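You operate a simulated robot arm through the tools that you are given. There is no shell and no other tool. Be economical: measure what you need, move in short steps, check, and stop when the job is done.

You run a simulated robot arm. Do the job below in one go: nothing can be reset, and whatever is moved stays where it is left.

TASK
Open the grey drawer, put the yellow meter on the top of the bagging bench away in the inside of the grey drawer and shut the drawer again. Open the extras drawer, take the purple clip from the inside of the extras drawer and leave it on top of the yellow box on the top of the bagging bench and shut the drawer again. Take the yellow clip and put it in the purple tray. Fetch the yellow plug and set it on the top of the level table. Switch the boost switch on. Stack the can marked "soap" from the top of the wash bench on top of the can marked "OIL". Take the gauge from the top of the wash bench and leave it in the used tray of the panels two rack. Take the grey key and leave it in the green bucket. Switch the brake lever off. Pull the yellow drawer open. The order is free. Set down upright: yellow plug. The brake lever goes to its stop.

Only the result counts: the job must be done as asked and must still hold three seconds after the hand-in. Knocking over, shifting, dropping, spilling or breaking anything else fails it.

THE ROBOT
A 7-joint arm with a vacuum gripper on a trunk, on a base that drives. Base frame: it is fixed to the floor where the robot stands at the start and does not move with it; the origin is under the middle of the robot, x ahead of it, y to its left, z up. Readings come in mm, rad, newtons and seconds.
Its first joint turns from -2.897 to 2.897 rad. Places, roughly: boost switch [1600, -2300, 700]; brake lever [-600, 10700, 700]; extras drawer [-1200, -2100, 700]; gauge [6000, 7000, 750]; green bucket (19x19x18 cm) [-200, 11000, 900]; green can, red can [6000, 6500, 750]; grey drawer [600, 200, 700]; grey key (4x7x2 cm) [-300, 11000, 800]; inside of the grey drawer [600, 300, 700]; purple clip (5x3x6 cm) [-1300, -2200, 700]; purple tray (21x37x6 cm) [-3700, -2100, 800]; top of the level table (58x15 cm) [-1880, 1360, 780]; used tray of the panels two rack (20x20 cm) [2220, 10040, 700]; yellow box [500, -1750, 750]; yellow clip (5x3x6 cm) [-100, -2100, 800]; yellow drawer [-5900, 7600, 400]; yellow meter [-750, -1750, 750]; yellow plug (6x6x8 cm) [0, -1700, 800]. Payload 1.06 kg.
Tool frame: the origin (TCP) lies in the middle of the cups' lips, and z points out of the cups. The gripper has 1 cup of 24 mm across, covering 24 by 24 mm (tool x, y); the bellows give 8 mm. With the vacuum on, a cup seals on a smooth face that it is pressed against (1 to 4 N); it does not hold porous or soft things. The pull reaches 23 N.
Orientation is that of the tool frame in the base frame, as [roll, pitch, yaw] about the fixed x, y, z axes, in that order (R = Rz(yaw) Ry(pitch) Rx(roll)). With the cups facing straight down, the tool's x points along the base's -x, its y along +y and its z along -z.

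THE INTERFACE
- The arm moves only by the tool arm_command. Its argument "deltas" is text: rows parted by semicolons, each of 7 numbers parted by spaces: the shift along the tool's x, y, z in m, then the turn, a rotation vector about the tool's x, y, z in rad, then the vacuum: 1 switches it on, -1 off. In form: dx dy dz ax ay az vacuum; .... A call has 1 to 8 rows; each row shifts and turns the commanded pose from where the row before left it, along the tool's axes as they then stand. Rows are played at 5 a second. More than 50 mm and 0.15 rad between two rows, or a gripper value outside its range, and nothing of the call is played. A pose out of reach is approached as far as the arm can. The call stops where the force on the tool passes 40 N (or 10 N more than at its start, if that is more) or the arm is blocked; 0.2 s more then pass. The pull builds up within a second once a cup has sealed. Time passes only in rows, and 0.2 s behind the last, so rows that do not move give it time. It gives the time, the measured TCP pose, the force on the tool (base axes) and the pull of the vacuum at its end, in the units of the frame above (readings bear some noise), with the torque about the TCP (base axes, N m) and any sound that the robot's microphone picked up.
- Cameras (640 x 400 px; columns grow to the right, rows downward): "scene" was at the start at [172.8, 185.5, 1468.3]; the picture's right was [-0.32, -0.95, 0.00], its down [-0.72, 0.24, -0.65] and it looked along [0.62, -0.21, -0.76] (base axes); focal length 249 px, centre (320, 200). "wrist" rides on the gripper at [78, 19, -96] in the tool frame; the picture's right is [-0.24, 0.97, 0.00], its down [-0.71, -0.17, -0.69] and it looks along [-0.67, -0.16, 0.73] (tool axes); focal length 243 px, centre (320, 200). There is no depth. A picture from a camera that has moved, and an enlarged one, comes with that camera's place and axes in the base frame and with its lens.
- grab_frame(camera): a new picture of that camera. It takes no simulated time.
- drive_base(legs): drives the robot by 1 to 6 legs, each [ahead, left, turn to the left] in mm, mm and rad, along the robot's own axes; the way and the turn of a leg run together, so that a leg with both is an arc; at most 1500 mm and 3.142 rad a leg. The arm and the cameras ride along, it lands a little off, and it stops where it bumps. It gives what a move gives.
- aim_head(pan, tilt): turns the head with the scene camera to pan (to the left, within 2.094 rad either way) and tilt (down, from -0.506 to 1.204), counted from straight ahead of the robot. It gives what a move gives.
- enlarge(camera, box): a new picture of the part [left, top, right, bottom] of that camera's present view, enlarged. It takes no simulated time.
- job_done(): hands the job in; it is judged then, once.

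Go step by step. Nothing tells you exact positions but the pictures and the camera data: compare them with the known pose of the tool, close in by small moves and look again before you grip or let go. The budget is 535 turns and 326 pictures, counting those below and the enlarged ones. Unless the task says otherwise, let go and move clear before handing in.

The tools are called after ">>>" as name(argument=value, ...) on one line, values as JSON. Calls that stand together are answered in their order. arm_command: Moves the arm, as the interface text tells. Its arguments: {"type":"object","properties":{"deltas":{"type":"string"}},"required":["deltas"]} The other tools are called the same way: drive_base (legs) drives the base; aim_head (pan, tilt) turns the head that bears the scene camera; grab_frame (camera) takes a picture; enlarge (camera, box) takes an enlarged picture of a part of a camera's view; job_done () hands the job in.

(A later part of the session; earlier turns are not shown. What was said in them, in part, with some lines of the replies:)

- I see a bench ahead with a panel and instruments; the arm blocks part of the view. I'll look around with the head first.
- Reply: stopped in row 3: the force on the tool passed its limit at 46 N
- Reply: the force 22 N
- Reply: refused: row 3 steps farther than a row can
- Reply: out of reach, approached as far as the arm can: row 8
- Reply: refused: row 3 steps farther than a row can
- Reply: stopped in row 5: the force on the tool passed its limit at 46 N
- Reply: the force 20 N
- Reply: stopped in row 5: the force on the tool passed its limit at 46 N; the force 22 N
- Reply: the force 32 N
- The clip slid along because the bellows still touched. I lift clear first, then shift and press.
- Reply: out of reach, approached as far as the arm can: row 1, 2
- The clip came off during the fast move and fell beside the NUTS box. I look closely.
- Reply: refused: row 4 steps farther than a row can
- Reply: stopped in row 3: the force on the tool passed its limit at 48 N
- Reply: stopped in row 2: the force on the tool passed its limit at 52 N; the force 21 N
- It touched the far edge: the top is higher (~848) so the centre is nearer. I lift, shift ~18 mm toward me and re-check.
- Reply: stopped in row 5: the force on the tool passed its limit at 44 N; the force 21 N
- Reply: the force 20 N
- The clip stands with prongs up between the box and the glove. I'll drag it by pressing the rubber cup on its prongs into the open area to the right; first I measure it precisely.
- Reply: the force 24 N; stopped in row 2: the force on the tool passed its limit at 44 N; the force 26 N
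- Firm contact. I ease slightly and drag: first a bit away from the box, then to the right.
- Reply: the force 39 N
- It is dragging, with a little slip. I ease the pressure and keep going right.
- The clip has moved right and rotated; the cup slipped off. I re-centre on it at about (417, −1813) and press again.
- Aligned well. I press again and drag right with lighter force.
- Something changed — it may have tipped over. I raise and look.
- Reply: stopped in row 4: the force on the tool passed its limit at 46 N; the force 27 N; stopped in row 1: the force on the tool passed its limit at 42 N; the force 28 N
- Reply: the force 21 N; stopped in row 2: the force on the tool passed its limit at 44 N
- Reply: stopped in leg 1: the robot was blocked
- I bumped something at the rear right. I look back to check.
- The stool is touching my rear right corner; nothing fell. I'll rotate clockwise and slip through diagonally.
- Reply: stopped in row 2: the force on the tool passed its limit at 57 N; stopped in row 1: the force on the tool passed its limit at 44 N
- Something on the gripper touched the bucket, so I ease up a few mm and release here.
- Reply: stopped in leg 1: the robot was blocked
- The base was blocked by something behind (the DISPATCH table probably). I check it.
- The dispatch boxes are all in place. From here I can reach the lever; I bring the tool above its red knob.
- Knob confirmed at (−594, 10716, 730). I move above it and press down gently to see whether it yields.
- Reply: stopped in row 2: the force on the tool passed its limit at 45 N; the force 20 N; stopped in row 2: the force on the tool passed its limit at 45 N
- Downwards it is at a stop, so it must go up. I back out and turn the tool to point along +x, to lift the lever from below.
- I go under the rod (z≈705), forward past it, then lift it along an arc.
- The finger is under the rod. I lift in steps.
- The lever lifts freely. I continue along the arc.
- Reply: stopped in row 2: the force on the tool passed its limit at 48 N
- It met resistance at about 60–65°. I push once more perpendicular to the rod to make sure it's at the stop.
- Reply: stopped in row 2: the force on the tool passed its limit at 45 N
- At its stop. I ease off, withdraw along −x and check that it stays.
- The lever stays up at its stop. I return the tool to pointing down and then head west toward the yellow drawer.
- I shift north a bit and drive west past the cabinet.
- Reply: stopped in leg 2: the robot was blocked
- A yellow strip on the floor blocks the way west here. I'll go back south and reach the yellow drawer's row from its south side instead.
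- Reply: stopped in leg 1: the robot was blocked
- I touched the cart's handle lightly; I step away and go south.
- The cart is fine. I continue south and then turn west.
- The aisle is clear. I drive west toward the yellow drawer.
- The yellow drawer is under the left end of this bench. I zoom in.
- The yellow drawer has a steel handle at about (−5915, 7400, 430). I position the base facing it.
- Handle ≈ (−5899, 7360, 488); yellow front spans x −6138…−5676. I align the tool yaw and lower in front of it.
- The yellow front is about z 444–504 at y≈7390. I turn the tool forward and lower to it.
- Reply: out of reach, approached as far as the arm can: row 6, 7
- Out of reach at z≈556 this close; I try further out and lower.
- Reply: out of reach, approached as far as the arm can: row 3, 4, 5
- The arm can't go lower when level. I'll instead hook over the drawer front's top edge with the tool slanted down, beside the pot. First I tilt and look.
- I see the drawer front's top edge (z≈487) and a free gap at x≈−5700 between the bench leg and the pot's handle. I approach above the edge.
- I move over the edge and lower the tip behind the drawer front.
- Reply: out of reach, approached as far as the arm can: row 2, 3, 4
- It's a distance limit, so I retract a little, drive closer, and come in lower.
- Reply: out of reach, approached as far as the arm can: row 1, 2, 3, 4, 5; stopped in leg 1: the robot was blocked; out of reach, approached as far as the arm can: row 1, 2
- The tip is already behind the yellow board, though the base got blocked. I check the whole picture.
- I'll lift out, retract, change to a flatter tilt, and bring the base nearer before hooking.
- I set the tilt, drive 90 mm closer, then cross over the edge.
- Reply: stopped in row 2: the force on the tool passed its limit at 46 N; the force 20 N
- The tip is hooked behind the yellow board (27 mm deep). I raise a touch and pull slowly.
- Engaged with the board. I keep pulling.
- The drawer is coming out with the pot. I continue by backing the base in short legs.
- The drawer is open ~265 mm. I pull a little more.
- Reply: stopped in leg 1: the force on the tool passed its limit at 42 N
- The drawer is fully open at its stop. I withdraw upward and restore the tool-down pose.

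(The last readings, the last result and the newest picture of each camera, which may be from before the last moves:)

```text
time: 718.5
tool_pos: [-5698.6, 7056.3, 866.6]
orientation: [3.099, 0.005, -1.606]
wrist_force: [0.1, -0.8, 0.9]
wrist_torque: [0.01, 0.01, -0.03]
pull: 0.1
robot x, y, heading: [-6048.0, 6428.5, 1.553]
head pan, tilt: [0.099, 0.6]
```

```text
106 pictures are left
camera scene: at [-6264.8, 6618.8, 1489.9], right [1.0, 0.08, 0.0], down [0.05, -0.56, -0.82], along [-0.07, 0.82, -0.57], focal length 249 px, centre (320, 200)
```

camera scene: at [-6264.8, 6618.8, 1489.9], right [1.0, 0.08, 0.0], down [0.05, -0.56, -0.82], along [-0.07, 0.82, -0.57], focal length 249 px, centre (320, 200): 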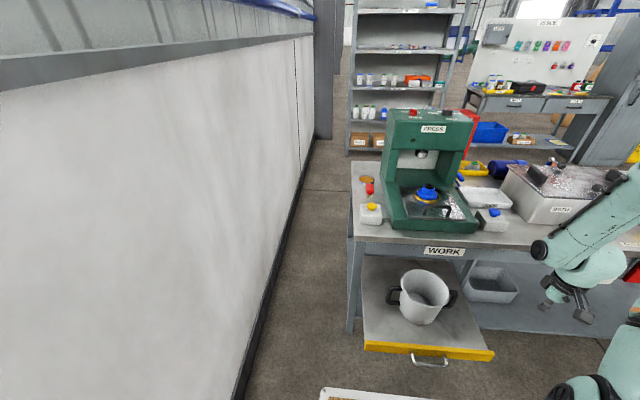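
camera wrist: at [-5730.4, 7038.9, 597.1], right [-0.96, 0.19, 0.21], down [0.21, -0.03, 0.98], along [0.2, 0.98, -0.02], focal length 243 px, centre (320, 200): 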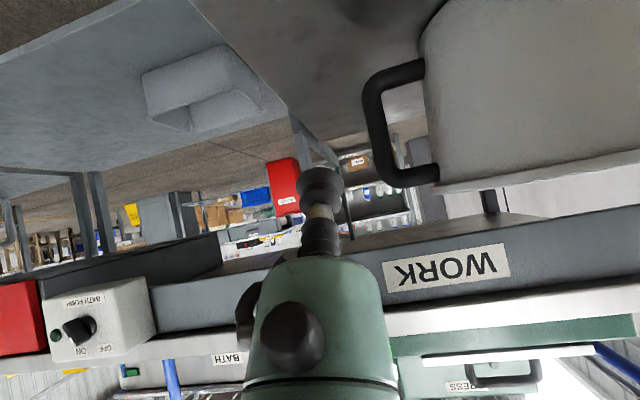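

Yellow drawer done. Now I head east to the wash bench: back off, turn to +x and drive along the aisle.

>>> arm_command(deltas="0.03 0 -0.04 0 0 0 -1;0.03 0 -0.04 0 0 0 -1;0.03 0 -0.04 0 0 0 -1;0 0 -0.04 0 0 0 -1")

>>> drive_base(legs=[[-60, 0, 0], [0, 0, -1.555], [1300, 150, 0], [1400, 0, 0], [1400, 0, 0], [900, 0, 0]])

>>> aim_head(pan=0.0, tilt=0.25)

>>> grab_frame(camera="scene")

```text
time: 719.5
tool_pos: [-5695.6, 6966.1, 1025.0]
orientation: [3.098, 0.003, -1.607]
wrist_force: [0.2, -0.2, 0.7]
wrist_torque: [-0.02, -0.01, 0.02]
pull: 0.0
robot x, y, heading: [-6044.7, 6427.1, 1.554]
head pan, tilt: [0.099, 0.6]
```

```text
time: 747.9
tool_pos: [-503.2, 6310.0, 1025.5]
orientation: [3.099, 0.003, 3.14]
wrist_force: [0.5, -0.6, -0.5]
wrist_torque: [0.01, 0.02, 0.02]
pull: 0.0
robot x, y, heading: [-1048.8, 6641.2, 0.024]
head pan, tilt: [0.099, 0.6]
```

```text
time: 748.8
tool_pos: [-503.4, 6310.6, 1026.2]
orientation: [3.101, 0.001, -3.139]
wrist_force: [0.1, -0.4, -0.1]
wrist_torque: [0.04, -0.01, 0.01]
pull: 0.1
robot x, y, heading: [-1053.9, 6641.8, 0.02]
head pan, tilt: [0.0, 0.25]
```

```text
105 pictures are left
camera scene: at [-866.3, 6857.6, 1522.1], right [0.02, -1.0, 0.0], down [-0.25, -0.01, -0.97], along [0.97, 0.02, -0.25], focal length 249 px, centre (320, 200)
```

scene: 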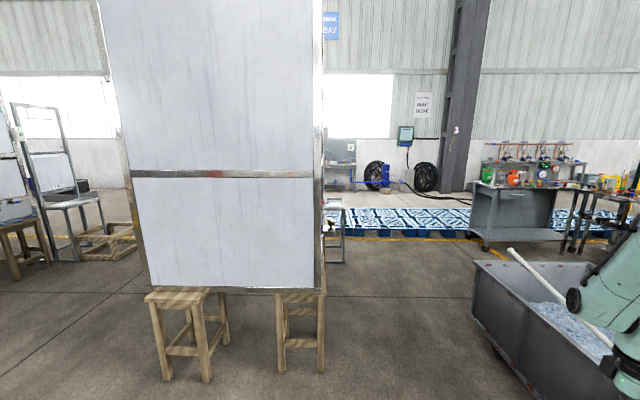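

The direct way east is blocked by cabinets and pallets; I'll go round along y≈9000. First north in the lane.

>>> drive_base(legs=[[330, 0, -0.02], [0, 1150, 0], [0, 1150, 0]])

>>> aim_head(pan=-0.15, tilt=0.3)

>>> grab_frame(camera="scene")

```text
time: 761.7
tool_pos: [-183.0, 8576.9, 1025.4]
orientation: [3.1, 0.001, 3.124]
wrist_force: [1.0, 0.2, 0.5]
wrist_torque: [0.01, -0.01, 0.01]
pull: 0.0
robot x, y, heading: [-728.4, 8916.6, 0.004]
head pan, tilt: [0.0, 0.25]
```

```text
time: 762.4
tool_pos: [-182.7, 8577.7, 1027.1]
orientation: [3.1, 0.001, 3.124]
wrist_force: [-0.5, 1.3, 0.1]
wrist_torque: [-0.01, 0.01, 0.02]
pull: 0.1
robot x, y, heading: [-725.5, 8916.8, 0.002]
head pan, tilt: [-0.15, 0.3]
```

```text
104 pictures are left
camera scene: at [-537.1, 9116.1, 1517.4], right [-0.15, -0.99, 0.0], down [-0.29, 0.04, -0.96], along [0.95, -0.14, -0.3], focal length 249 px, centre (320, 200)
```

scene: 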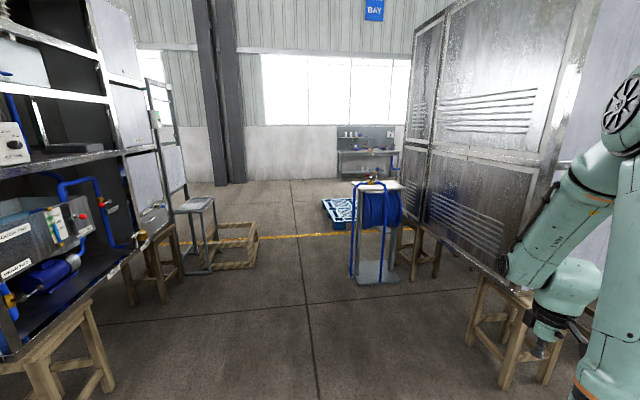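

The corridor y≈8480–9440 is passable. I tuck the arm in slightly and drive east.

>>> arm_command(deltas="0.02 0.04 0 0 0 0 -1;0.02 0.04 0 0 0 0 -1;0.02 0.04 0 0 0 0 -1;0 0.04 0 0 0 0 -1")

>>> drive_base(legs=[[1400, 30, 0], [1400, 0, 0], [1000, 0, 0]])

>>> aim_head(pan=-0.5, tilt=0.35)

>>> grab_frame(camera="scene")

```text
time: 763.6
tool_pos: [-273.4, 8690.1, 1032.1]
orientation: [3.097, 0.002, 2.899]
wrist_force: [0.3, -0.4, -0.5]
wrist_torque: [0.0, -0.01, 0.01]
pull: 0.1
robot x, y, heading: [-726.8, 8921.3, 0.005]
head pan, tilt: [-0.15, 0.3]
stopped in row 4: the arm was blocked; the commanded pose is now the measured one
```

```text
time: 782.0
tool_pos: [3524.7, 8729.1, 1031.2]
orientation: [3.097, 0.002, 2.891]
wrist_force: [-0.2, 0.9, -0.4]
wrist_torque: [-0.04, 0.02, 0.02]
pull: 0.1
robot x, y, heading: [3071.5, 8964.2, -0.002]
head pan, tilt: [-0.15, 0.3]
```

```text
time: 782.8
tool_pos: [3523.6, 8729.0, 1032.0]
orientation: [3.096, 0.004, 2.893]
wrist_force: [1.1, 1.6, 0.0]
wrist_torque: [-0.01, 0.01, -0.02]
pull: 0.1
robot x, y, heading: [3070.0, 8964.3, -0.003]
head pan, tilt: [-0.499, 0.351]
```

```text
103 pictures are left
camera scene: at [3253.4, 9126.3, 1512.7], right [-0.48, -0.88, 0.0], down [-0.3, 0.17, -0.94], along [0.82, -0.45, -0.34], focal length 249 px, centre (320, 200)
```

scene: 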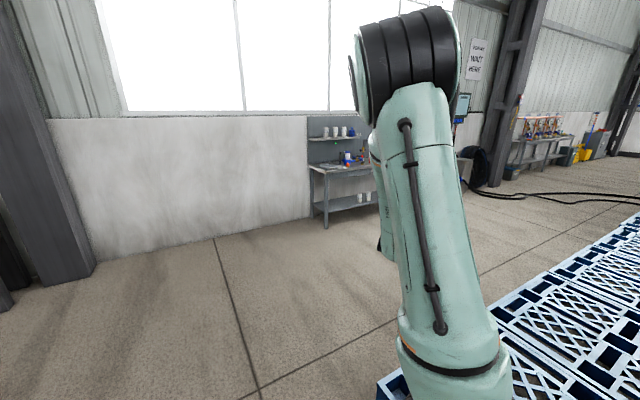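

The wash bench is by the east wall at about x≈5900, y<7590. I drive around the pallets to its front.

>>> drive_base(legs=[[1400, 0, 0], [450, 0, 0], [0, -900, 0], [0, -850, 0]])

>>> aim_head(pan=-0.1, tilt=0.5)

>>> grab_frame(camera="scene")

```text
time: 800.6
tool_pos: [5319.2, 6939.7, 1032.4]
orientation: [3.095, 0.002, 2.87]
wrist_force: [0.9, 0.2, -0.3]
wrist_torque: [-0.02, -0.07, 0.01]
pull: 0.0
robot x, y, heading: [4870.0, 7182.0, -0.027]
head pan, tilt: [-0.499, 0.351]
```

```text
time: 801.5
tool_pos: [5319.2, 6940.6, 1032.3]
orientation: [3.097, 0.003, 2.87]
wrist_force: [0.2, -0.5, -0.5]
wrist_torque: [0.01, 0.02, 0.02]
pull: 0.1
robot x, y, heading: [4870.4, 7180.9, -0.031]
head pan, tilt: [-0.099, 0.499]
```

```text
102 pictures are left
camera scene: at [5067.5, 7378.0, 1499.0], right [-0.13, -0.99, 0.0], down [-0.47, 0.06, -0.88], along [0.87, -0.11, -0.48], focal length 249 px, centre (320, 200)
```

scene: 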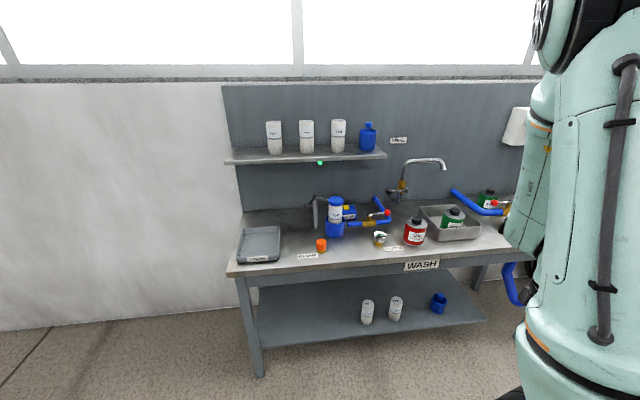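

>>> enlarge(camera="scene", box=[300, 170, 520, 280])

```text
2.91 times, centred on (410, 225) of scene
camera zoom: at [5067.5, 7378.0, 1499.0], right [-0.13, -0.99, 0.0], down [-0.47, 0.06, -0.88], along [0.87, -0.11, -0.48], focal length 725 px, centre (58, 127)
```

zoom: 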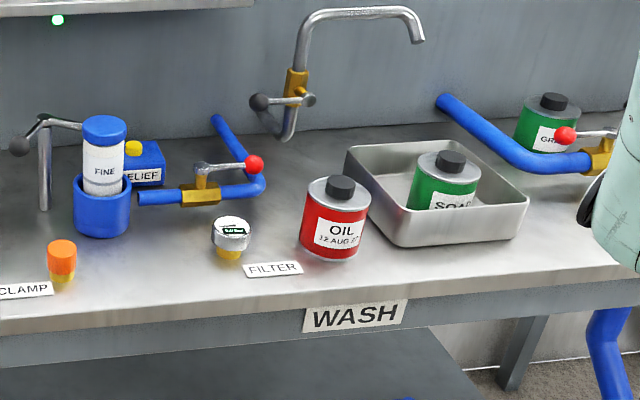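

SOAP (green) sits in a metal basin, OIL (red) beside it, and the gauge near (5903, 7013). I move closer.

>>> drive_base(legs=[[290, -100, 0.03]])

>>> grab_frame(camera="wrist")

>>> aim_head(pan=-0.1, tilt=0.7)

>>> grab_frame(camera="scene")

```text
time: 803.5
tool_pos: [5615.4, 6852.1, 1032.6]
orientation: [3.097, 0.003, 2.899]
wrist_force: [0.2, -0.2, 0.1]
wrist_torque: [0.0, 0.01, 0.02]
pull: 0.1
robot x, y, heading: [5160.5, 7082.0, 0.001]
head pan, tilt: [-0.099, 0.499]
```

```text
100 pictures are left
camera wrist: at [5541.3, 6885.2, 1127.7], right [0.46, 0.89, 0.04], down [0.64, -0.37, 0.68], along [0.62, -0.28, -0.73], focal length 243 px, centre (320, 200)
```

wrist: 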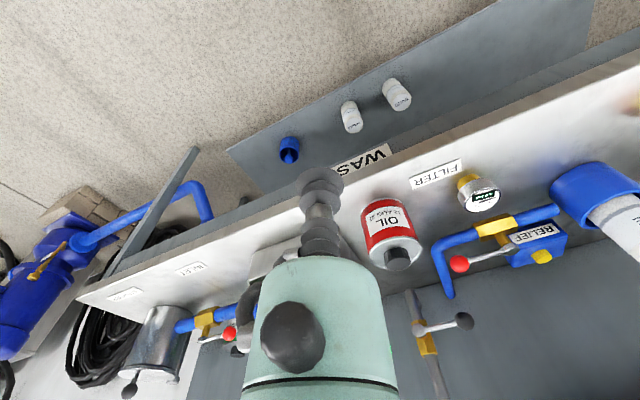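

```text
time: 804.2
tool_pos: [5614.5, 6852.3, 1032.1]
orientation: [3.096, 0.0, 2.9]
wrist_force: [0.0, 0.1, 0.3]
wrist_torque: [-0.01, 0.01, 0.04]
pull: 0.1
robot x, y, heading: [5159.3, 7077.3, 0.005]
head pan, tilt: [-0.099, 0.7]
```

```text
99 pictures are left
camera scene: at [5342.8, 7282.9, 1481.3], right [-0.1, -1.0, 0.0], down [-0.64, 0.06, -0.77], along [0.76, -0.07, -0.64], focal length 249 px, centre (320, 200)
```

scene: 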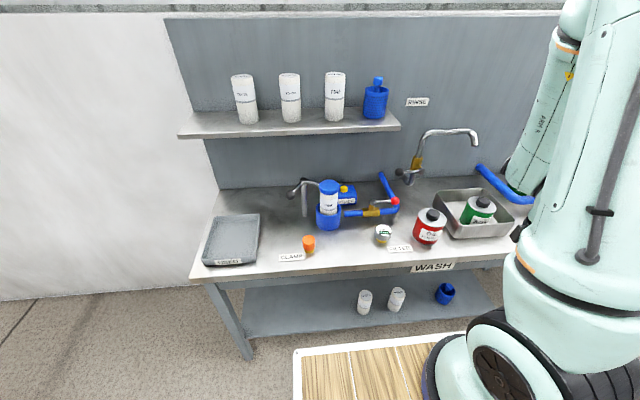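

OIL cap top ≈ (5921, 6846, 899). I correct the tool's tilt and yaw and move above SOAP.

>>> arm_command(deltas="0 0 0 0.045 0 -0.12 -1;0 0 0 0 0 -0.12 -1;-0.04 -0.02 0 0 0 0 -1;-0.04 -0.025 0 0 0 0 -1;-0.04 -0.025 0 0 0 0 -1;-0.04 -0.025 0 0 0 0 -1;-0.04 -0.025 0 0 0 0 -1;-0.04 -0.025 0 0 0 0 -1")

>>> arm_command(deltas="-0.03 -0.025 0 0 0 0 -1;-0.02 -0.025 0 0 0 0 -1;-0.01 -0.01 0 0 0 0 -1")

>>> grab_frame(camera="wrist")

```text
time: 806.0
tool_pos: [5854.7, 6706.0, 1031.3]
orientation: [3.14, 0.006, 3.138]
wrist_force: [1.5, 0.8, 0.9]
wrist_torque: [-0.03, -0.02, -0.01]
pull: 0.0
robot x, y, heading: [5160.9, 7081.0, 0.004]
head pan, tilt: [-0.099, 0.7]
```

```text
time: 806.8
tool_pos: [5915.9, 6647.3, 1032.8]
orientation: [-3.141, 0.004, 3.14]
wrist_force: [-0.7, 0.4, 0.6]
wrist_torque: [-0.01, -0.02, 0.01]
pull: 0.0
robot x, y, heading: [5159.7, 7078.9, 0.005]
head pan, tilt: [-0.099, 0.7]
```

```text
98 pictures are left
camera wrist: at [5836.1, 6666.1, 1127.0], right [0.24, 0.97, 0.0], down [0.7, -0.17, 0.69], along [0.67, -0.16, -0.73], focal length 243 px, centre (320, 200)
```

wrist: 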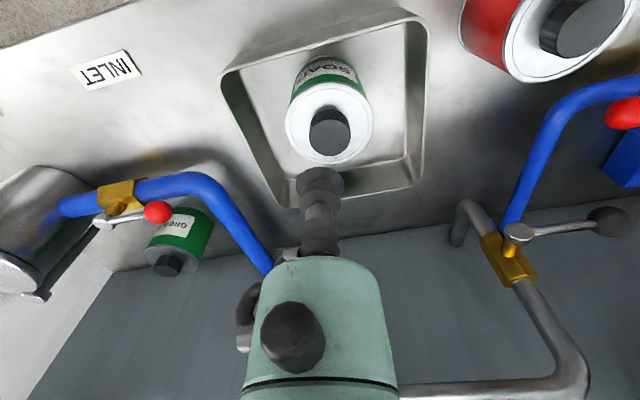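

SOAP cap ≈ (5949, 6649, 917); OIL cap ≈ (5919, 6853, 901). I move over SOAP and descend.

>>> arm_command(deltas="-0.033 0.002 0.02 0 0 0 -1;0 0 0.04 0 0 0 -1;0 0 0.025 0 0 0 -1")

>>> enlarge(camera="wrist", box=[220, 50, 420, 210])

```text
time: 807.6
tool_pos: [5948.2, 6649.9, 947.8]
orientation: [-3.139, 0.006, 3.141]
wrist_force: [0.2, -0.2, -0.3]
wrist_torque: [0.01, -0.02, 0.0]
pull: 0.0
robot x, y, heading: [5160.0, 7080.0, 0.007]
head pan, tilt: [-0.099, 0.7]
```

```text
2.50 times, centred on (320, 130) of wrist
camera zoom: at [5869.0, 6669.0, 1041.9], right [0.24, 0.97, 0.0], down [0.7, -0.17, 0.69], along [0.67, -0.16, -0.73], focal length 606 px, centre (320, 375)
```

zoom: 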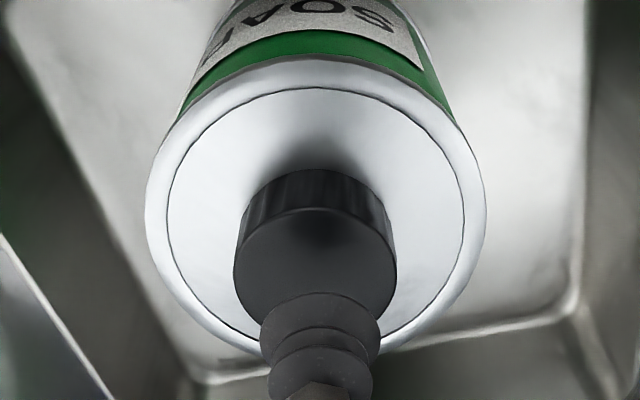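

Centred over the cap. I descend with vacuum on.

>>> arm_command(deltas="0 0 0.015 0 0 0 1;0 0 0.008 0 0 0 1;0 0 0.005 0 0 0 1;0 0 0.004 0 0 0 1;0 0 0.003 0 0 0 1;0 0 0 0 0 0 1")

```text
time: 809.0
tool_pos: [5947.4, 6649.6, 914.8]
orientation: [-3.14, 0.007, 3.139]
wrist_force: [-1.0, 1.4, 16.8]
wrist_torque: [0.0, 0.04, 0.12]
pull: 23.4
robot x, y, heading: [5161.2, 7081.7, 0.003]
head pan, tilt: [-0.099, 0.7]
```

Sealed. I lift SOAP slowly out of the basin.

>>> arm_command(deltas="0 0 -0.006 0 0 0 1;0 0 -0.01 0 0 0 1;0 0 -0.02 0 0 0 1;0 0 -0.03 0 0 0 1;0 0 -0.03 0 0 0 1;0 0 -0.03 0 0 0 1;0 0 -0.025 0 0 0 1;0 0 -0.01 0 0 0 1")

>>> grab_frame(camera="wrist")

```text
time: 810.8
tool_pos: [5946.1, 6649.2, 1072.3]
orientation: [-3.139, 0.006, 3.138]
wrist_force: [0.4, 0.3, -5.9]
wrist_torque: [0.02, 0.01, 0.0]
pull: 22.7
robot x, y, heading: [5160.0, 7077.3, 0.001]
head pan, tilt: [-0.099, 0.7]
```

```text
96 pictures are left
camera wrist: at [5867.9, 6668.1, 1168.7], right [0.24, 0.97, 0.0], down [0.7, -0.17, 0.69], along [0.67, -0.16, -0.73], focal length 243 px, centre (320, 200)
```

wrist: 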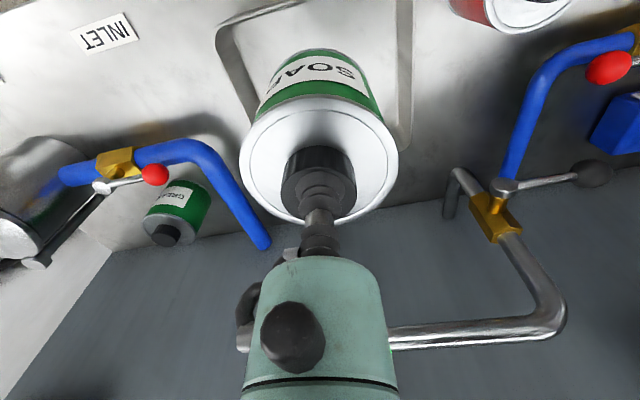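

I carry it slowly toward OIL, stopping halfway to re-measure.

>>> arm_command(deltas="0 0.005 0 0 0 0 1;0.002 0.012 0 0 0 0 1;0.002 0.015 0 0 0 0 1;0.003 0.018 0 0 0 0 1;0.003 0.018 0 0 0 0 1;0.002 0.015 0 0 0 0 1;0.001 0.008 0 0 0 0 1;0 0.004 0 0 0 0 1")

>>> grab_frame(camera="wrist")

>>> enlarge(camera="scene", box=[390, 130, 510, 250])

```text
time: 812.6
tool_pos: [5933.8, 6744.4, 1073.3]
orientation: [-3.141, 0.005, 3.14]
wrist_force: [0.2, 0.1, -4.9]
wrist_torque: [-0.02, 0.03, -0.03]
pull: 22.4
robot x, y, heading: [5158.7, 7081.7, 0.006]
head pan, tilt: [-0.099, 0.7]
```

```text
95 pictures are left
camera wrist: at [5854.9, 6763.3, 1169.4], right [0.24, 0.97, 0.0], down [0.7, -0.17, 0.69], along [0.67, -0.16, -0.73], focal length 243 px, centre (320, 200)
```

wrist: 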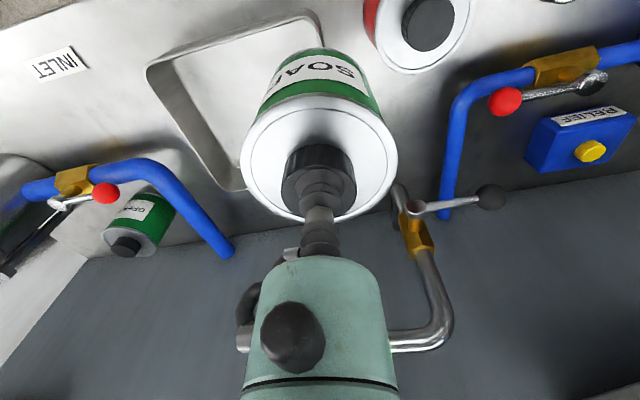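

```text
3.33 times, centred on (450, 190) of scene
camera zoom: at [5342.9, 7282.8, 1481.3], right [-0.1, -1.0, 0.0], down [-0.64, 0.06, -0.76], along [0.76, -0.07, -0.64], focal length 831 px, centre (-113, 233)
```

zoom: 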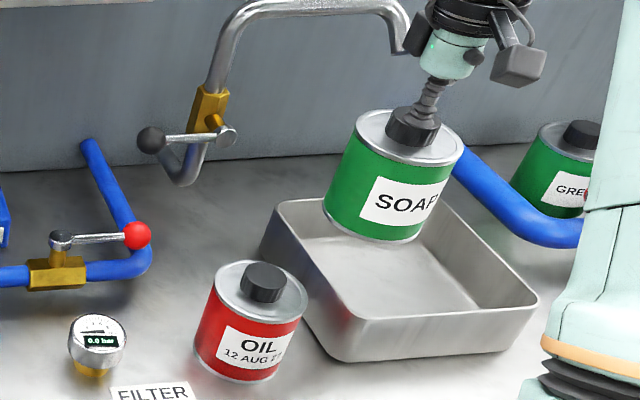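

OIL's cap centre is (5914.5, 6850.5). I move SOAP above it.

>>> arm_command(deltas="0.001 0.005 0 0 0 0 1;0.002 0.012 0 0 0 0 1;0.003 0.017 0 0 0 0 1;0.004 0.02 0 0 0 0 1;0.004 0.02 0 0 0 0 1;0.003 0.017 0 0 0 0 1;0.002 0.011 0 0 0 0 1;0 0.004 0 0 0 0 1")

>>> enlarge(camera="scene", box=[370, 120, 490, 240])

>>> grab_frame(camera="wrist")

```text
time: 814.4
tool_pos: [5914.2, 6849.7, 1074.7]
orientation: [-3.14, 0.006, 3.137]
wrist_force: [1.0, -0.3, -5.3]
wrist_torque: [0.02, 0.05, -0.03]
pull: 22.4
robot x, y, heading: [5160.0, 7079.4, 0.006]
head pan, tilt: [-0.099, 0.7]
```

```text
3.33 times, centred on (430, 180) of scene
camera zoom: at [5343.0, 7282.8, 1481.3], right [-0.1, -1.0, 0.0], down [-0.64, 0.06, -0.76], along [0.76, -0.07, -0.64], focal length 831 px, centre (-47, 267)
```

zoom: 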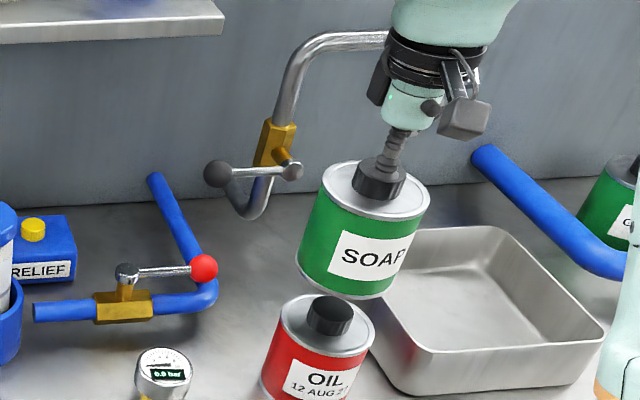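

```text
92 pictures are left
camera wrist: at [5835.9, 6868.4, 1169.4], right [0.24, 0.97, 0.0], down [0.7, -0.17, 0.69], along [0.67, -0.16, -0.73], focal length 243 px, centre (320, 200)
```

wrist: 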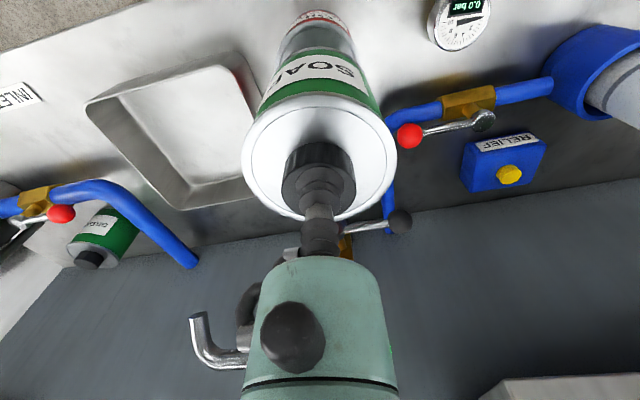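

Aligned laterally. I lower 20 mm and inspect the gap.

>>> arm_command(deltas="0 0 0.006 0 0 0 1;0 0 0.008 0 0 0 1;0 0 0.006 0 0 0 1")

>>> enlarge(camera="scene", box=[390, 150, 470, 230])

```text
time: 815.2
tool_pos: [5914.9, 6849.0, 1054.5]
orientation: [-3.141, 0.003, 3.139]
wrist_force: [-0.3, 0.0, -5.3]
wrist_torque: [0.01, 0.03, 0.04]
pull: 23.2
robot x, y, heading: [5159.1, 7080.5, 0.0]
head pan, tilt: [-0.099, 0.7]
```

```text
5.00 times, centred on (430, 190) of scene
camera zoom: at [5342.8, 7282.9, 1481.3], right [-0.1, -1.0, 0.0], down [-0.64, 0.06, -0.76], along [0.76, -0.07, -0.64], focal length 1246 px, centre (-230, 250)
```

zoom: 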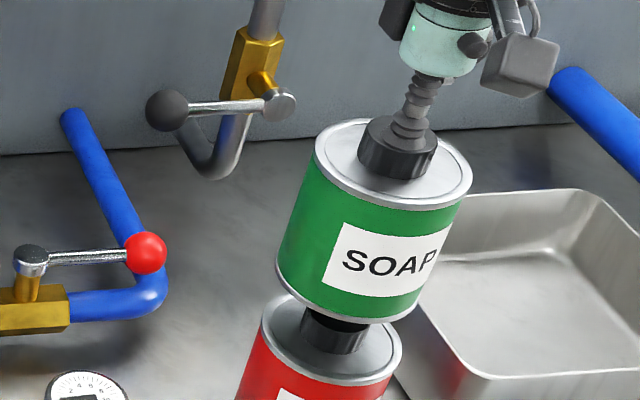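

Alignment looks good to within a couple of mm; about 20 mm gap remains. I lower gently.

>>> arm_command(deltas="0 0 0.006 0 0 0 1;0 0 0.005 0 0 0 1;0 0 0.003 0 0 0 1")

>>> arm_command(deltas="0 0 0.002 0 0 0 1;0 0 0.002 0 0 0 1;0 0 0.002 0 0 0 1")

>>> arm_command(deltas="0 0 0.002 0 0 0 1;0 0 0.002 0 0 0 1")

```text
time: 816.0
tool_pos: [5915.3, 6848.5, 1040.0]
orientation: [-3.141, 0.004, 3.139]
wrist_force: [0.2, -0.3, -5.1]
wrist_torque: [-0.01, 0.02, -0.02]
pull: 23.0
robot x, y, heading: [5159.2, 7078.6, 0.005]
head pan, tilt: [-0.099, 0.7]
```

```text
time: 816.8
tool_pos: [5914.3, 6848.8, 1034.1]
orientation: [3.14, 0.005, 3.139]
wrist_force: [0.2, -0.6, -4.9]
wrist_torque: [0.01, -0.01, 0.0]
pull: 22.8
robot x, y, heading: [5160.6, 7077.4, 0.008]
head pan, tilt: [-0.099, 0.7]
```

```text
time: 817.4
tool_pos: [5914.4, 6849.4, 1031.0]
orientation: [-3.141, 0.004, 3.141]
wrist_force: [-1.5, 0.6, 2.9]
wrist_torque: [0.03, 0.01, 0.0]
pull: 22.8
robot x, y, heading: [5158.1, 7080.9, 0.006]
head pan, tilt: [-0.099, 0.7]
```

Contact. I check before letting go.

>>> enlarge(camera="scene", box=[390, 150, 470, 230])

```text
5.00 times, centred on (430, 190) of scene
camera zoom: at [5342.6, 7283.0, 1481.3], right [-0.1, -1.0, 0.0], down [-0.64, 0.06, -0.76], along [0.76, -0.07, -0.64], focal length 1246 px, centre (-230, 250)
```

zoom: 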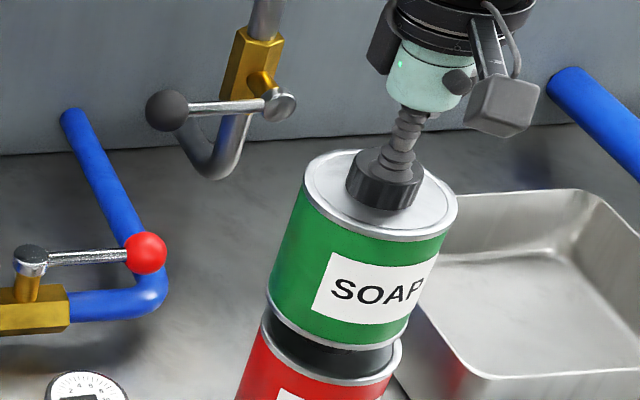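

Nicely stacked. I release and rise straight up slowly.

>>> arm_command(deltas="0 0 0 0 0 0 -1;0 0 0 0 0 0 -1;0 0 0 0 0 0 -1;0 0 0 0 0 0 -1;0 0 -0.003 0 0 0 -1;0 0 -0.005 0 0 0 -1;0 0 -0.01 0 0 0 -1;0 0 -0.03 0 0 0 -1")

>>> arm_command(deltas="0 0 -0.05 0 0 0 -1;0 0 -0.04 0 0 0 -1;0.05 0 0 0 0 0 -1;0.05 0 0 0 0 0 -1;0.05 0 0 0 0 0 -1;0 0.04 0 0 0 0 -1;0 0.04 0 0 0 0 -1;0 0.04 0 0 0 0 -1")

>>> grab_frame(camera="wrist")

>>> grab_frame(camera="scene")

```text
time: 819.2
tool_pos: [5914.0, 6849.4, 1078.2]
orientation: [-3.141, 0.004, 3.14]
wrist_force: [0.6, -0.5, -0.4]
wrist_torque: [-0.01, -0.03, -0.01]
pull: 0.0
robot x, y, heading: [5156.4, 7076.2, -0.001]
head pan, tilt: [-0.099, 0.7]
```

```text
time: 821.0
tool_pos: [5763.8, 6969.2, 1168.1]
orientation: [3.141, 0.003, 3.139]
wrist_force: [0.1, -0.5, -0.3]
wrist_torque: [0.0, -0.03, -0.02]
pull: 0.0
robot x, y, heading: [5163.0, 7082.5, 0.001]
head pan, tilt: [-0.099, 0.7]
```

```text
89 pictures are left
camera wrist: at [5685.2, 6988.4, 1262.6], right [0.24, 0.97, 0.0], down [0.7, -0.17, 0.69], along [0.67, -0.16, -0.73], focal length 243 px, centre (320, 200)
```

wrist: 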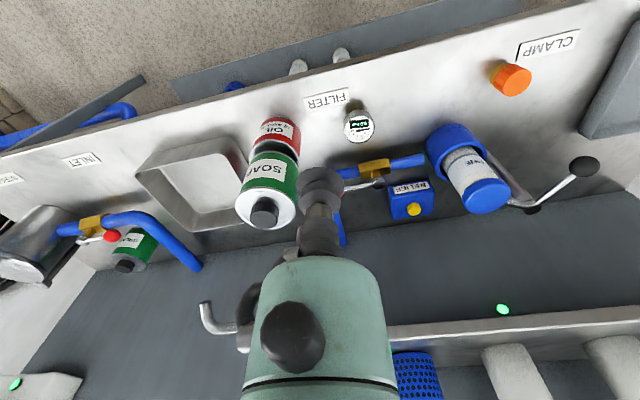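

```text
88 pictures are left
camera scene: at [5342.9, 7282.6, 1481.3], right [-0.1, -1.0, 0.0], down [-0.64, 0.06, -0.76], along [0.76, -0.07, -0.64], focal length 249 px, centre (320, 200)
```

scene: 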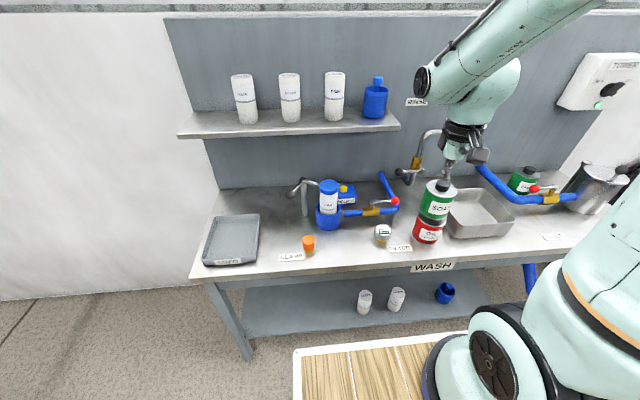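

SOAP stands on OIL. Now the gauge: I zoom in on it.

>>> enlarge(camera="wrist", box=[310, 85, 410, 160])

>>> enlarge(camera="scene", box=[350, 205, 420, 255])

```text
5.33 times, centred on (360, 122) of wrist
camera zoom: at [5685.2, 6988.4, 1262.6], right [0.24, 0.97, 0.0], down [0.7, -0.17, 0.69], along [0.67, -0.16, -0.73], focal length 1294 px, centre (107, 613)
```

zoom: 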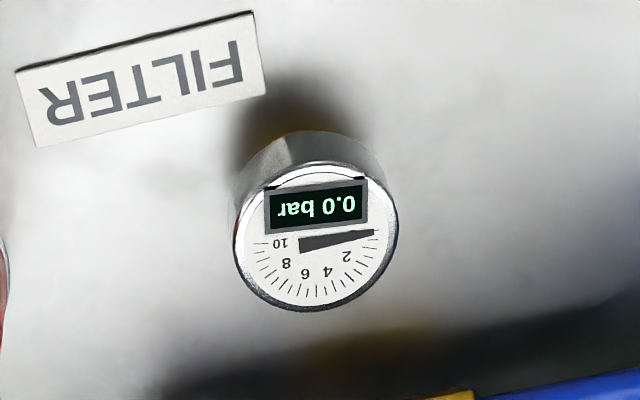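

```text
8.00 times, centred on (385, 230) of scene
camera zoom: at [5342.9, 7282.6, 1481.3], right [-0.1, -1.0, 0.0], down [-0.64, 0.06, -0.76], along [0.76, -0.07, -0.64], focal length 1994 px, centre (-200, -40)
```

zoom: 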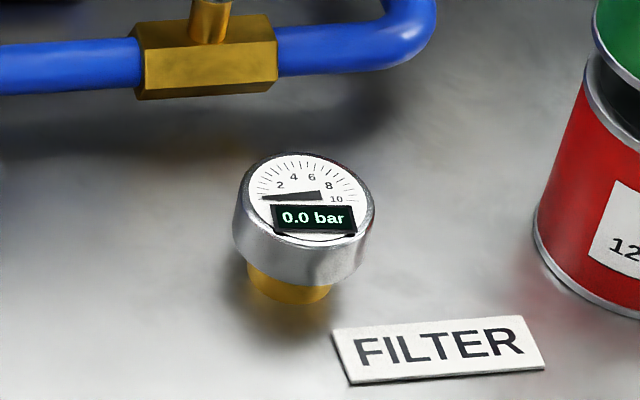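

Dial face ≈ (5909, 7009, 852), facing up. I move above it.

>>> arm_command(deltas="-0.035 0.01 0.03 0 0 0 -1;-0.035 0.01 0.03 0 0 0 -1;-0.035 0.01 0.03 0 0 0 -1;-0.03 0.01 0.035 0 0 0 -1;-0.013 0 0.045 0 0 0 -1;0 0 0.05 0 0 0 -1;0 0 0.04 0 0 0 -1;0 0 0.02 0 0 0 -1")

>>> enlarge(camera="wrist", box=[220, 50, 420, 210])

```text
time: 822.8
tool_pos: [5914.3, 7007.7, 886.3]
orientation: [3.141, 0.006, 3.14]
wrist_force: [-0.5, 0.3, 0.5]
wrist_torque: [-0.01, -0.03, 0.02]
pull: 0.1
robot x, y, heading: [5157.6, 7080.3, 0.001]
head pan, tilt: [-0.099, 0.7]
```

```text
2.50 times, centred on (320, 130) of wrist
camera zoom: at [5835.3, 7028.1, 981.8], right [0.24, 0.97, 0.0], down [0.7, -0.17, 0.69], along [0.67, -0.16, -0.72], focal length 606 px, centre (320, 375)
```

zoom: 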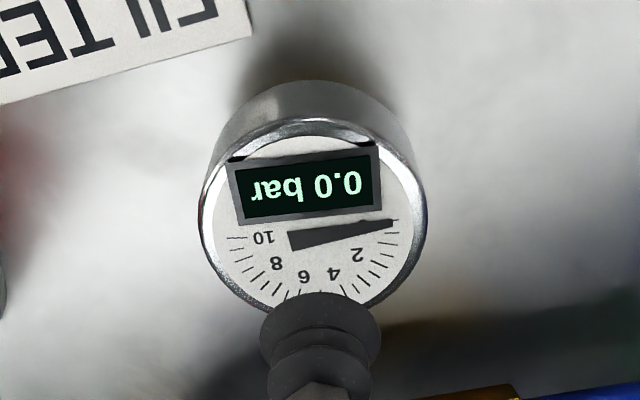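

I press on the far part of the dial, avoiding the display.

>>> arm_command(deltas="-0.002 0.001 0.015 0 0 0 1;0 0 0.008 0 0 0 1;0 0 0.005 0 0 0 1;0 0 0.004 0 0 0 1;0 0 0.003 0 0 0 1;0 0 0 0 0 0 1")

>>> enlarge(camera="wrist", box=[220, 50, 420, 210])

```text
time: 824.2
tool_pos: [5917.6, 7009.4, 852.9]
orientation: [-3.141, 0.005, 3.138]
wrist_force: [-0.2, 1.0, -0.3]
wrist_torque: [0.0, -0.02, 0.03]
pull: 0.1
robot x, y, heading: [5161.0, 7077.8, 0.003]
head pan, tilt: [-0.099, 0.7]
```

```text
2.50 times, centred on (320, 130) of wrist
camera zoom: at [5837.5, 7028.5, 947.8], right [0.24, 0.97, 0.0], down [0.7, -0.17, 0.69], along [0.67, -0.16, -0.73], focal length 606 px, centre (320, 375)
```

zoom: 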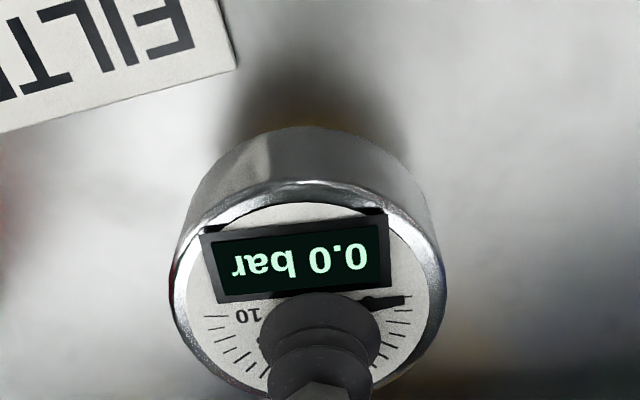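

>>> arm_command(deltas="-0.003 0 0.004 0 0 0 1;0 0 0.004 0 0 0 1;0 0 0.004 0 0 0 1;0 0 0.003 0 0 0 1;0 0 0 0 0 0 1")

>>> arm_command(deltas="0 0 0.002 0 0 0 1;0 0 0.002 0 0 0 1;0 0 0 0 0 0 1")

```text
time: 825.4
tool_pos: [5920.9, 7009.6, 838.5]
orientation: [-3.14, 0.008, 3.138]
wrist_force: [9.1, -0.6, 25.3]
wrist_torque: [-0.02, 0.16, -0.01]
pull: 22.7
robot x, y, heading: [5162.0, 7082.9, 0.005]
head pan, tilt: [-0.099, 0.7]
```

```text
time: 825.8
tool_pos: [5921.1, 7009.6, 839.6]
orientation: [-3.142, 0.012, 3.138]
wrist_force: [-3.5, 0.7, 16.9]
wrist_torque: [0.01, 0.02, -0.01]
pull: 23.4
robot x, y, heading: [5157.9, 7080.8, 0.006]
head pan, tilt: [-0.099, 0.7]
stopped in row 1: the force on the tool passed its limit at 44 N (the readings are from after the stop); the commanded pose is now the measured one
```

Sealed on the dial. I lift slowly and check.

>>> arm_command(deltas="0 0 -0.005 0 0 0 1;0 0 -0.008 0 0 0 1;0 0 -0.015 0 0 0 1;0 0 -0.025 0 0 0 1;0 0 -0.03 0 0 0 1;0 0 -0.03 0 0 0 1;0 0 -0.03 0 0 0 1;0 0 -0.02 0 0 0 1")

>>> arm_command(deltas="0 0 -0.02 0 0 0 1;0.01 0 -0.01 0 0 0 1;0.02 0 0 0 0 0 1;0.025 0 0 0 0 0 1;0.025 0 0 0 0 0 1;0.025 0 0 0 0 0 1;0.02 0 0 0 0 0 1;0.01 0 0 0 0 0 1")

>>> grab_frame(camera="wrist")

```text
time: 827.6
tool_pos: [5919.4, 7009.4, 1001.5]
orientation: [-3.139, 0.007, 3.141]
wrist_force: [0.8, -0.3, -1.4]
wrist_torque: [-0.02, 0.01, -0.06]
pull: 22.8
robot x, y, heading: [5159.8, 7082.2, 0.007]
head pan, tilt: [-0.099, 0.7]
```

```text
time: 829.4
tool_pos: [5783.7, 7010.1, 1028.3]
orientation: [-3.141, 0.009, 3.14]
wrist_force: [-0.1, -0.1, -1.1]
wrist_torque: [0.03, -0.02, 0.0]
pull: 23.4
robot x, y, heading: [5158.6, 7080.4, 0.007]
head pan, tilt: [-0.099, 0.7]
```

```text
83 pictures are left
camera wrist: at [5704.8, 7029.1, 1123.0], right [0.24, 0.97, 0.0], down [0.7, -0.17, 0.69], along [0.67, -0.16, -0.72], focal length 243 px, centre (320, 200)
```

wrist: 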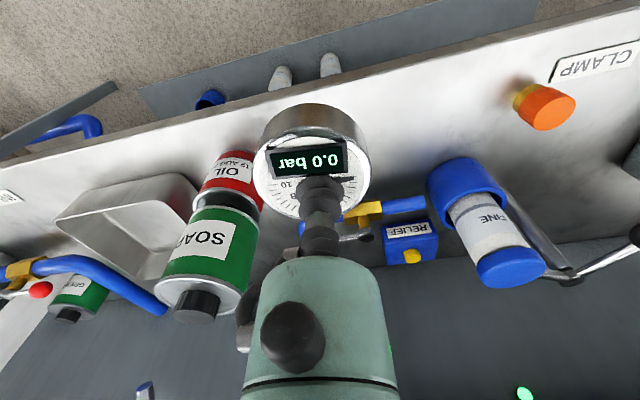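

The gauge is held firmly. I drive back: north around the pallets, then west to the panels two rack.

>>> drive_base(legs=[[-150, 0, 0], [0, 950, 0], [0, 920, 0], [-1300, 0, 0], [-1200, 0, 0]])

>>> aim_head(pan=1.8, tilt=0.35)

>>> grab_frame(camera="scene")

```text
time: 851.6
tool_pos: [3177.6, 8928.6, 1029.8]
orientation: [-3.14, 0.008, 3.127]
wrist_force: [-0.5, -0.8, -1.0]
wrist_torque: [0.01, 0.01, 0.0]
pull: 23.2
robot x, y, heading: [2552.4, 9008.4, -0.014]
head pan, tilt: [-0.099, 0.7]
```

```text
time: 853.5
tool_pos: [3177.2, 8929.2, 1028.3]
orientation: [-3.14, 0.009, 3.124]
wrist_force: [-0.3, 0.1, -1.1]
wrist_torque: [0.02, 0.02, 0.01]
pull: 23.2
robot x, y, heading: [2552.4, 9010.5, -0.008]
head pan, tilt: [1.799, 0.351]
```

```text
82 pictures are left
camera scene: at [2635.1, 9308.7, 1512.7], right [0.98, 0.22, 0.0], down [0.07, -0.34, -0.94], along [-0.2, 0.92, -0.34], focal length 249 px, centre (320, 200)
```

scene: 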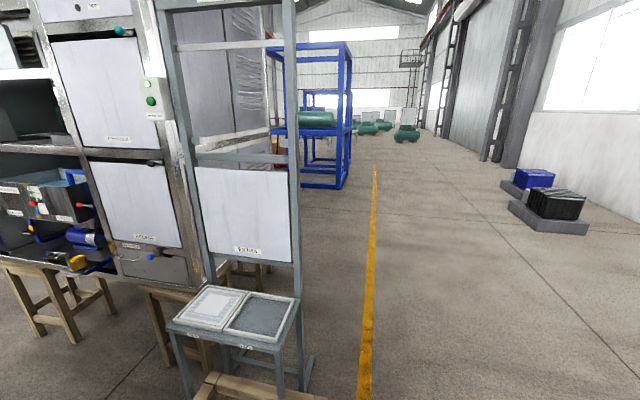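

The stand has two trays; I zoom to read the labels.

>>> enlarge(camera="scene", box=[150, 230, 330, 390])

```text
2.50 times, centred on (240, 310) of scene
camera zoom: at [2635.1, 9308.7, 1512.7], right [0.98, 0.22, 0.0], down [0.07, -0.34, -0.94], along [-0.2, 0.92, -0.34], focal length 623 px, centre (520, -75)
```

zoom: 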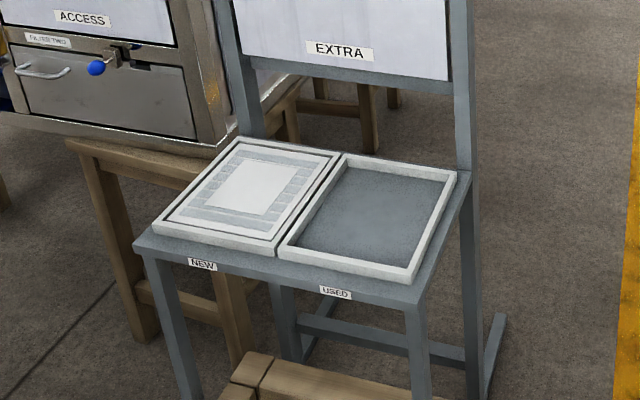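

The USED tray is at (2218, 10039). I'll position the robot east of the stand, facing it.

>>> drive_base(legs=[[300, 0, 0], [0, 0, 1.575], [0, 0, 1.575], [-200, 0, 0], [0, -890, 0]])

>>> aim_head(pan=-0.1, tilt=0.6)

>>> grab_frame(camera="scene")

>>> grab_frame(camera="wrist")

```text
time: 868.6
tool_pos: [2459.8, 9991.3, 1029.4]
orientation: [-3.139, 0.01, -0.048]
wrist_force: [-0.8, 0.7, -1.3]
wrist_torque: [0.03, 0.03, -0.01]
pull: 22.9
robot x, y, heading: [3082.2, 9893.5, 3.106]
head pan, tilt: [1.799, 0.351]
```

```text
time: 870.5
tool_pos: [2460.3, 9991.1, 1028.3]
orientation: [-3.141, 0.008, -0.043]
wrist_force: [0.8, -0.6, -0.8]
wrist_torque: [0.02, -0.01, 0.0]
pull: 22.9
robot x, y, heading: [3081.6, 9892.2, 3.106]
head pan, tilt: [-0.099, 0.6]
```

```text
80 pictures are left
camera scene: at [2885.1, 9701.3, 1489.9], right [0.14, 0.99, 0.0], down [0.56, -0.08, -0.83], along [-0.82, 0.11, -0.56], focal length 249 px, centre (320, 200)
```

scene: 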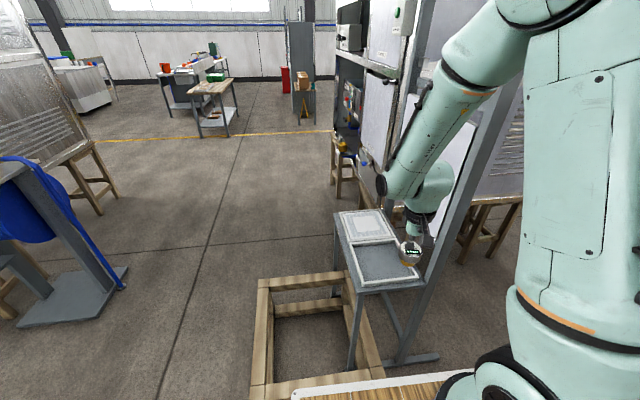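

```text
79 pictures are left
camera wrist: at [2538.6, 9969.1, 1123.1], right [-0.28, -0.96, 0.0], down [-0.69, 0.2, 0.69], along [-0.66, 0.19, -0.72], focal length 243 px, centre (320, 200)
```

wrist: 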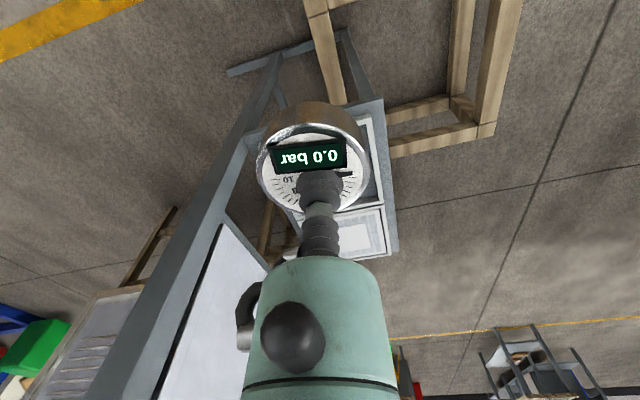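

I carry the gauge slowly to above the USED tray.

>>> arm_command(deltas="-0.012 -0.002 0 0 0 0 1;-0.025 -0.003 0 0 0 0 1;-0.035 -0.005 0 0 0 0 1;-0.04 -0.006 0 0 0 0 1;-0.04 -0.006 0 0 0 0 1;-0.04 -0.006 0 0 0 0 1;-0.035 -0.005 0 0 0 0 1;-0.018 -0.002 0 0 0 0 1")

>>> arm_command(deltas="-0.005 0 0.015 0 0 0 1;0 0 0.03 0 0 0 1;0 0 0.04 0 0 0 1;0 0 0.04 0 0 0 1;0 0 0.03 0 0 0 1;0 0 0.015 0 0 0 1")

>>> grab_frame(camera="wrist")

```text
time: 872.3
tool_pos: [2216.3, 10038.4, 1030.3]
orientation: [3.141, 0.009, -0.045]
wrist_force: [0.5, 0.0, -2.0]
wrist_torque: [0.01, 0.02, 0.03]
pull: 23.1
robot x, y, heading: [3084.3, 9897.8, 3.1]
head pan, tilt: [-0.099, 0.6]
```

```text
time: 873.7
tool_pos: [2212.5, 10038.7, 860.6]
orientation: [-3.14, 0.008, -0.046]
wrist_force: [0.1, -0.2, -0.6]
wrist_torque: [0.01, -0.01, 0.04]
pull: 22.4
robot x, y, heading: [3083.1, 9897.2, 3.102]
head pan, tilt: [-0.099, 0.6]
```

```text
78 pictures are left
camera wrist: at [2289.8, 10015.2, 955.3], right [-0.28, -0.96, 0.0], down [-0.69, 0.2, 0.69], along [-0.66, 0.19, -0.72], focal length 243 px, centre (320, 200)
```

wrist: 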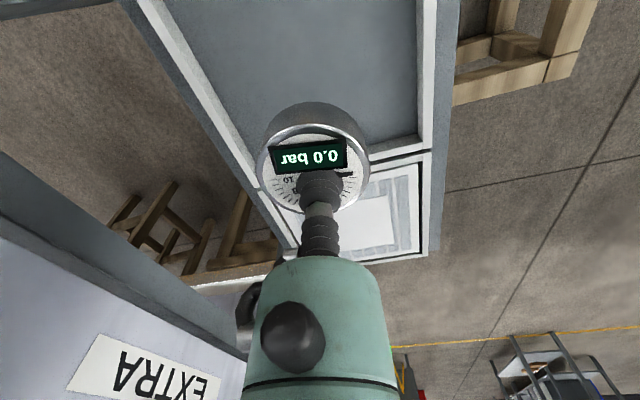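

Well centred over the USED tray. I lower until contact.

>>> arm_command(deltas="0 0 0.015 0 0 0 1;0 0 0.025 0 0 0 1;0 0 0.02 0 0 0 1;0 0 0.01 0 0 0 1;0 0 0.006 0 0 0 1")

>>> arm_command(deltas="0 0 0.005 0 0 0 1;0 0 0.005 0 0 0 1;0 0 0.004 0 0 0 1;0 0 0.003 0 0 0 1")

>>> enlarge(camera="scene", box=[320, 190, 460, 310])

```text
time: 874.9
tool_pos: [2209.4, 10039.1, 784.8]
orientation: [-3.14, 0.009, -0.043]
wrist_force: [0.4, -0.4, -1.3]
wrist_torque: [0.0, 0.0, -0.01]
pull: 22.6
robot x, y, heading: [3083.5, 9893.5, 3.106]
head pan, tilt: [-0.099, 0.6]
```

```text
time: 875.9
tool_pos: [2209.7, 10038.1, 768.2]
orientation: [-3.139, 0.009, -0.046]
wrist_force: [0.2, 0.4, -1.7]
wrist_torque: [0.01, 0.01, -0.02]
pull: 23.4
robot x, y, heading: [3079.6, 9894.7, 3.104]
head pan, tilt: [-0.099, 0.6]
```

```text
3.33 times, centred on (390, 250) of scene
camera zoom: at [2885.1, 9701.3, 1489.9], right [0.14, 0.99, 0.0], down [0.56, -0.08, -0.83], along [-0.82, 0.11, -0.56], focal length 831 px, centre (87, 33)
```

zoom: 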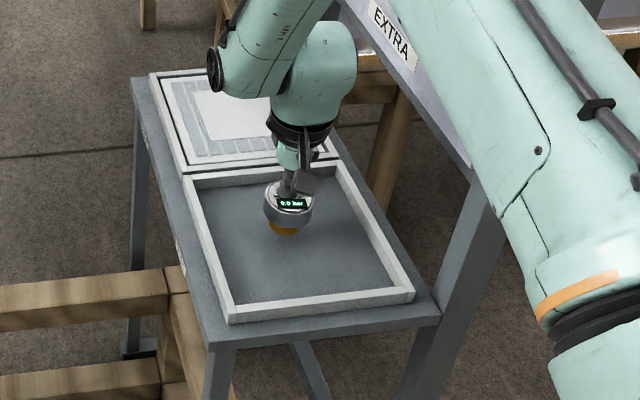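

>>> arm_command(deltas="0 0 0.004 0 0 0 1;0 0 0.004 0 0 0 1;0 0 0.003 0 0 0 1;0 0 0.003 0 0 0 1")

>>> arm_command(deltas="0 0 0.003 0 0 0 1;0 0 0.003 0 0 0 1;0 0 0.003 0 0 0 1")

```text
time: 876.9
tool_pos: [2209.5, 10039.1, 754.2]
orientation: [-3.14, 0.009, -0.042]
wrist_force: [0.1, 0.2, -1.9]
wrist_torque: [-0.01, -0.02, 0.01]
pull: 23.1
robot x, y, heading: [3082.5, 9893.7, 3.104]
head pan, tilt: [-0.099, 0.6]
```

```text
time: 877.7
tool_pos: [2211.1, 10037.5, 745.3]
orientation: [-3.141, 0.01, -0.044]
wrist_force: [3.9, -1.3, 15.4]
wrist_torque: [0.02, -0.02, -0.01]
pull: 22.6
robot x, y, heading: [3080.2, 9896.1, 3.097]
head pan, tilt: [-0.099, 0.6]
```

Contact. I release and rise.

>>> arm_command(deltas="0 0 -0.003 0 0 0 -1;0 0 0 0 0 0 -1;0 0 0 0 0 0 -1;0 0 0 0 0 0 -1;0 0 -0.004 0 0 0 -1;0 0 -0.008 0 0 0 -1;0 0 -0.02 0 0 0 -1;0 0 -0.04 0 0 0 -1")

>>> arm_command(deltas="0 0 -0.05 0 0 0 -1;0 0 -0.05 0 0 0 -1;0 0 -0.05 0 0 0 -1;0 0 -0.05 0 0 0 -1;0.05 0 0 0 0 0 -1;0.05 0 0 0 0 0 -1;0.05 0 0 0 0 0 -1;0.05 0 0 0 0 0 -1")

>>> enlarge(camera="scene", box=[320, 190, 460, 310])

```text
time: 879.5
tool_pos: [2209.1, 10038.5, 819.8]
orientation: [-3.141, 0.007, -0.046]
wrist_force: [-0.2, 0.5, -0.8]
wrist_torque: [-0.01, -0.01, 0.01]
pull: 0.0
robot x, y, heading: [3080.8, 9896.9, 3.102]
head pan, tilt: [-0.099, 0.6]
```

```text
time: 881.3
tool_pos: [2411.0, 10026.9, 1018.4]
orientation: [3.142, 0.007, -0.047]
wrist_force: [0.1, -1.1, -0.8]
wrist_torque: [-0.03, -0.02, -0.01]
pull: 0.1
robot x, y, heading: [3081.9, 9892.7, 3.1]
head pan, tilt: [-0.099, 0.6]
```

```text
3.33 times, centred on (390, 250) of scene
camera zoom: at [2884.6, 9701.3, 1489.8], right [0.14, 0.99, 0.0], down [0.56, -0.08, -0.82], along [-0.82, 0.11, -0.57], focal length 831 px, centre (87, 33)
```

zoom: 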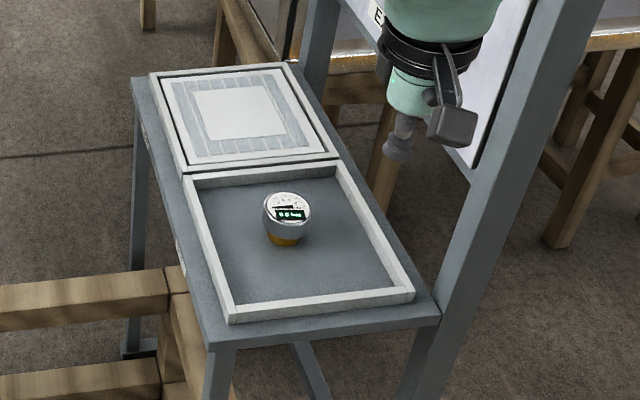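

The gauge stands in the USED tray, and I've completed every other part of the job too; nothing is held and the arm is clear. I hand the job in.

>>> job_done()

```text
The job is handed in.
```

I finished every part of the job and handed it in; nothing is held and the arm is clear.

- **Drawer choice:** no drawer was labelled "grey", so I used the light-grey "REPAIR" drawer because it matched the given position.
- **Dropped clip:** the purple clip came off the cup once and fell beside the yellow box. I picked it up and left it on top of the box.
- **Bumps:** the base touched a stool and the black cart that carries the brake lever, and was also stopped twice near the dispatch table and a strip on the floor. I saw nothing fall, but I could not tell whether the stool or the strip shifted slightly.
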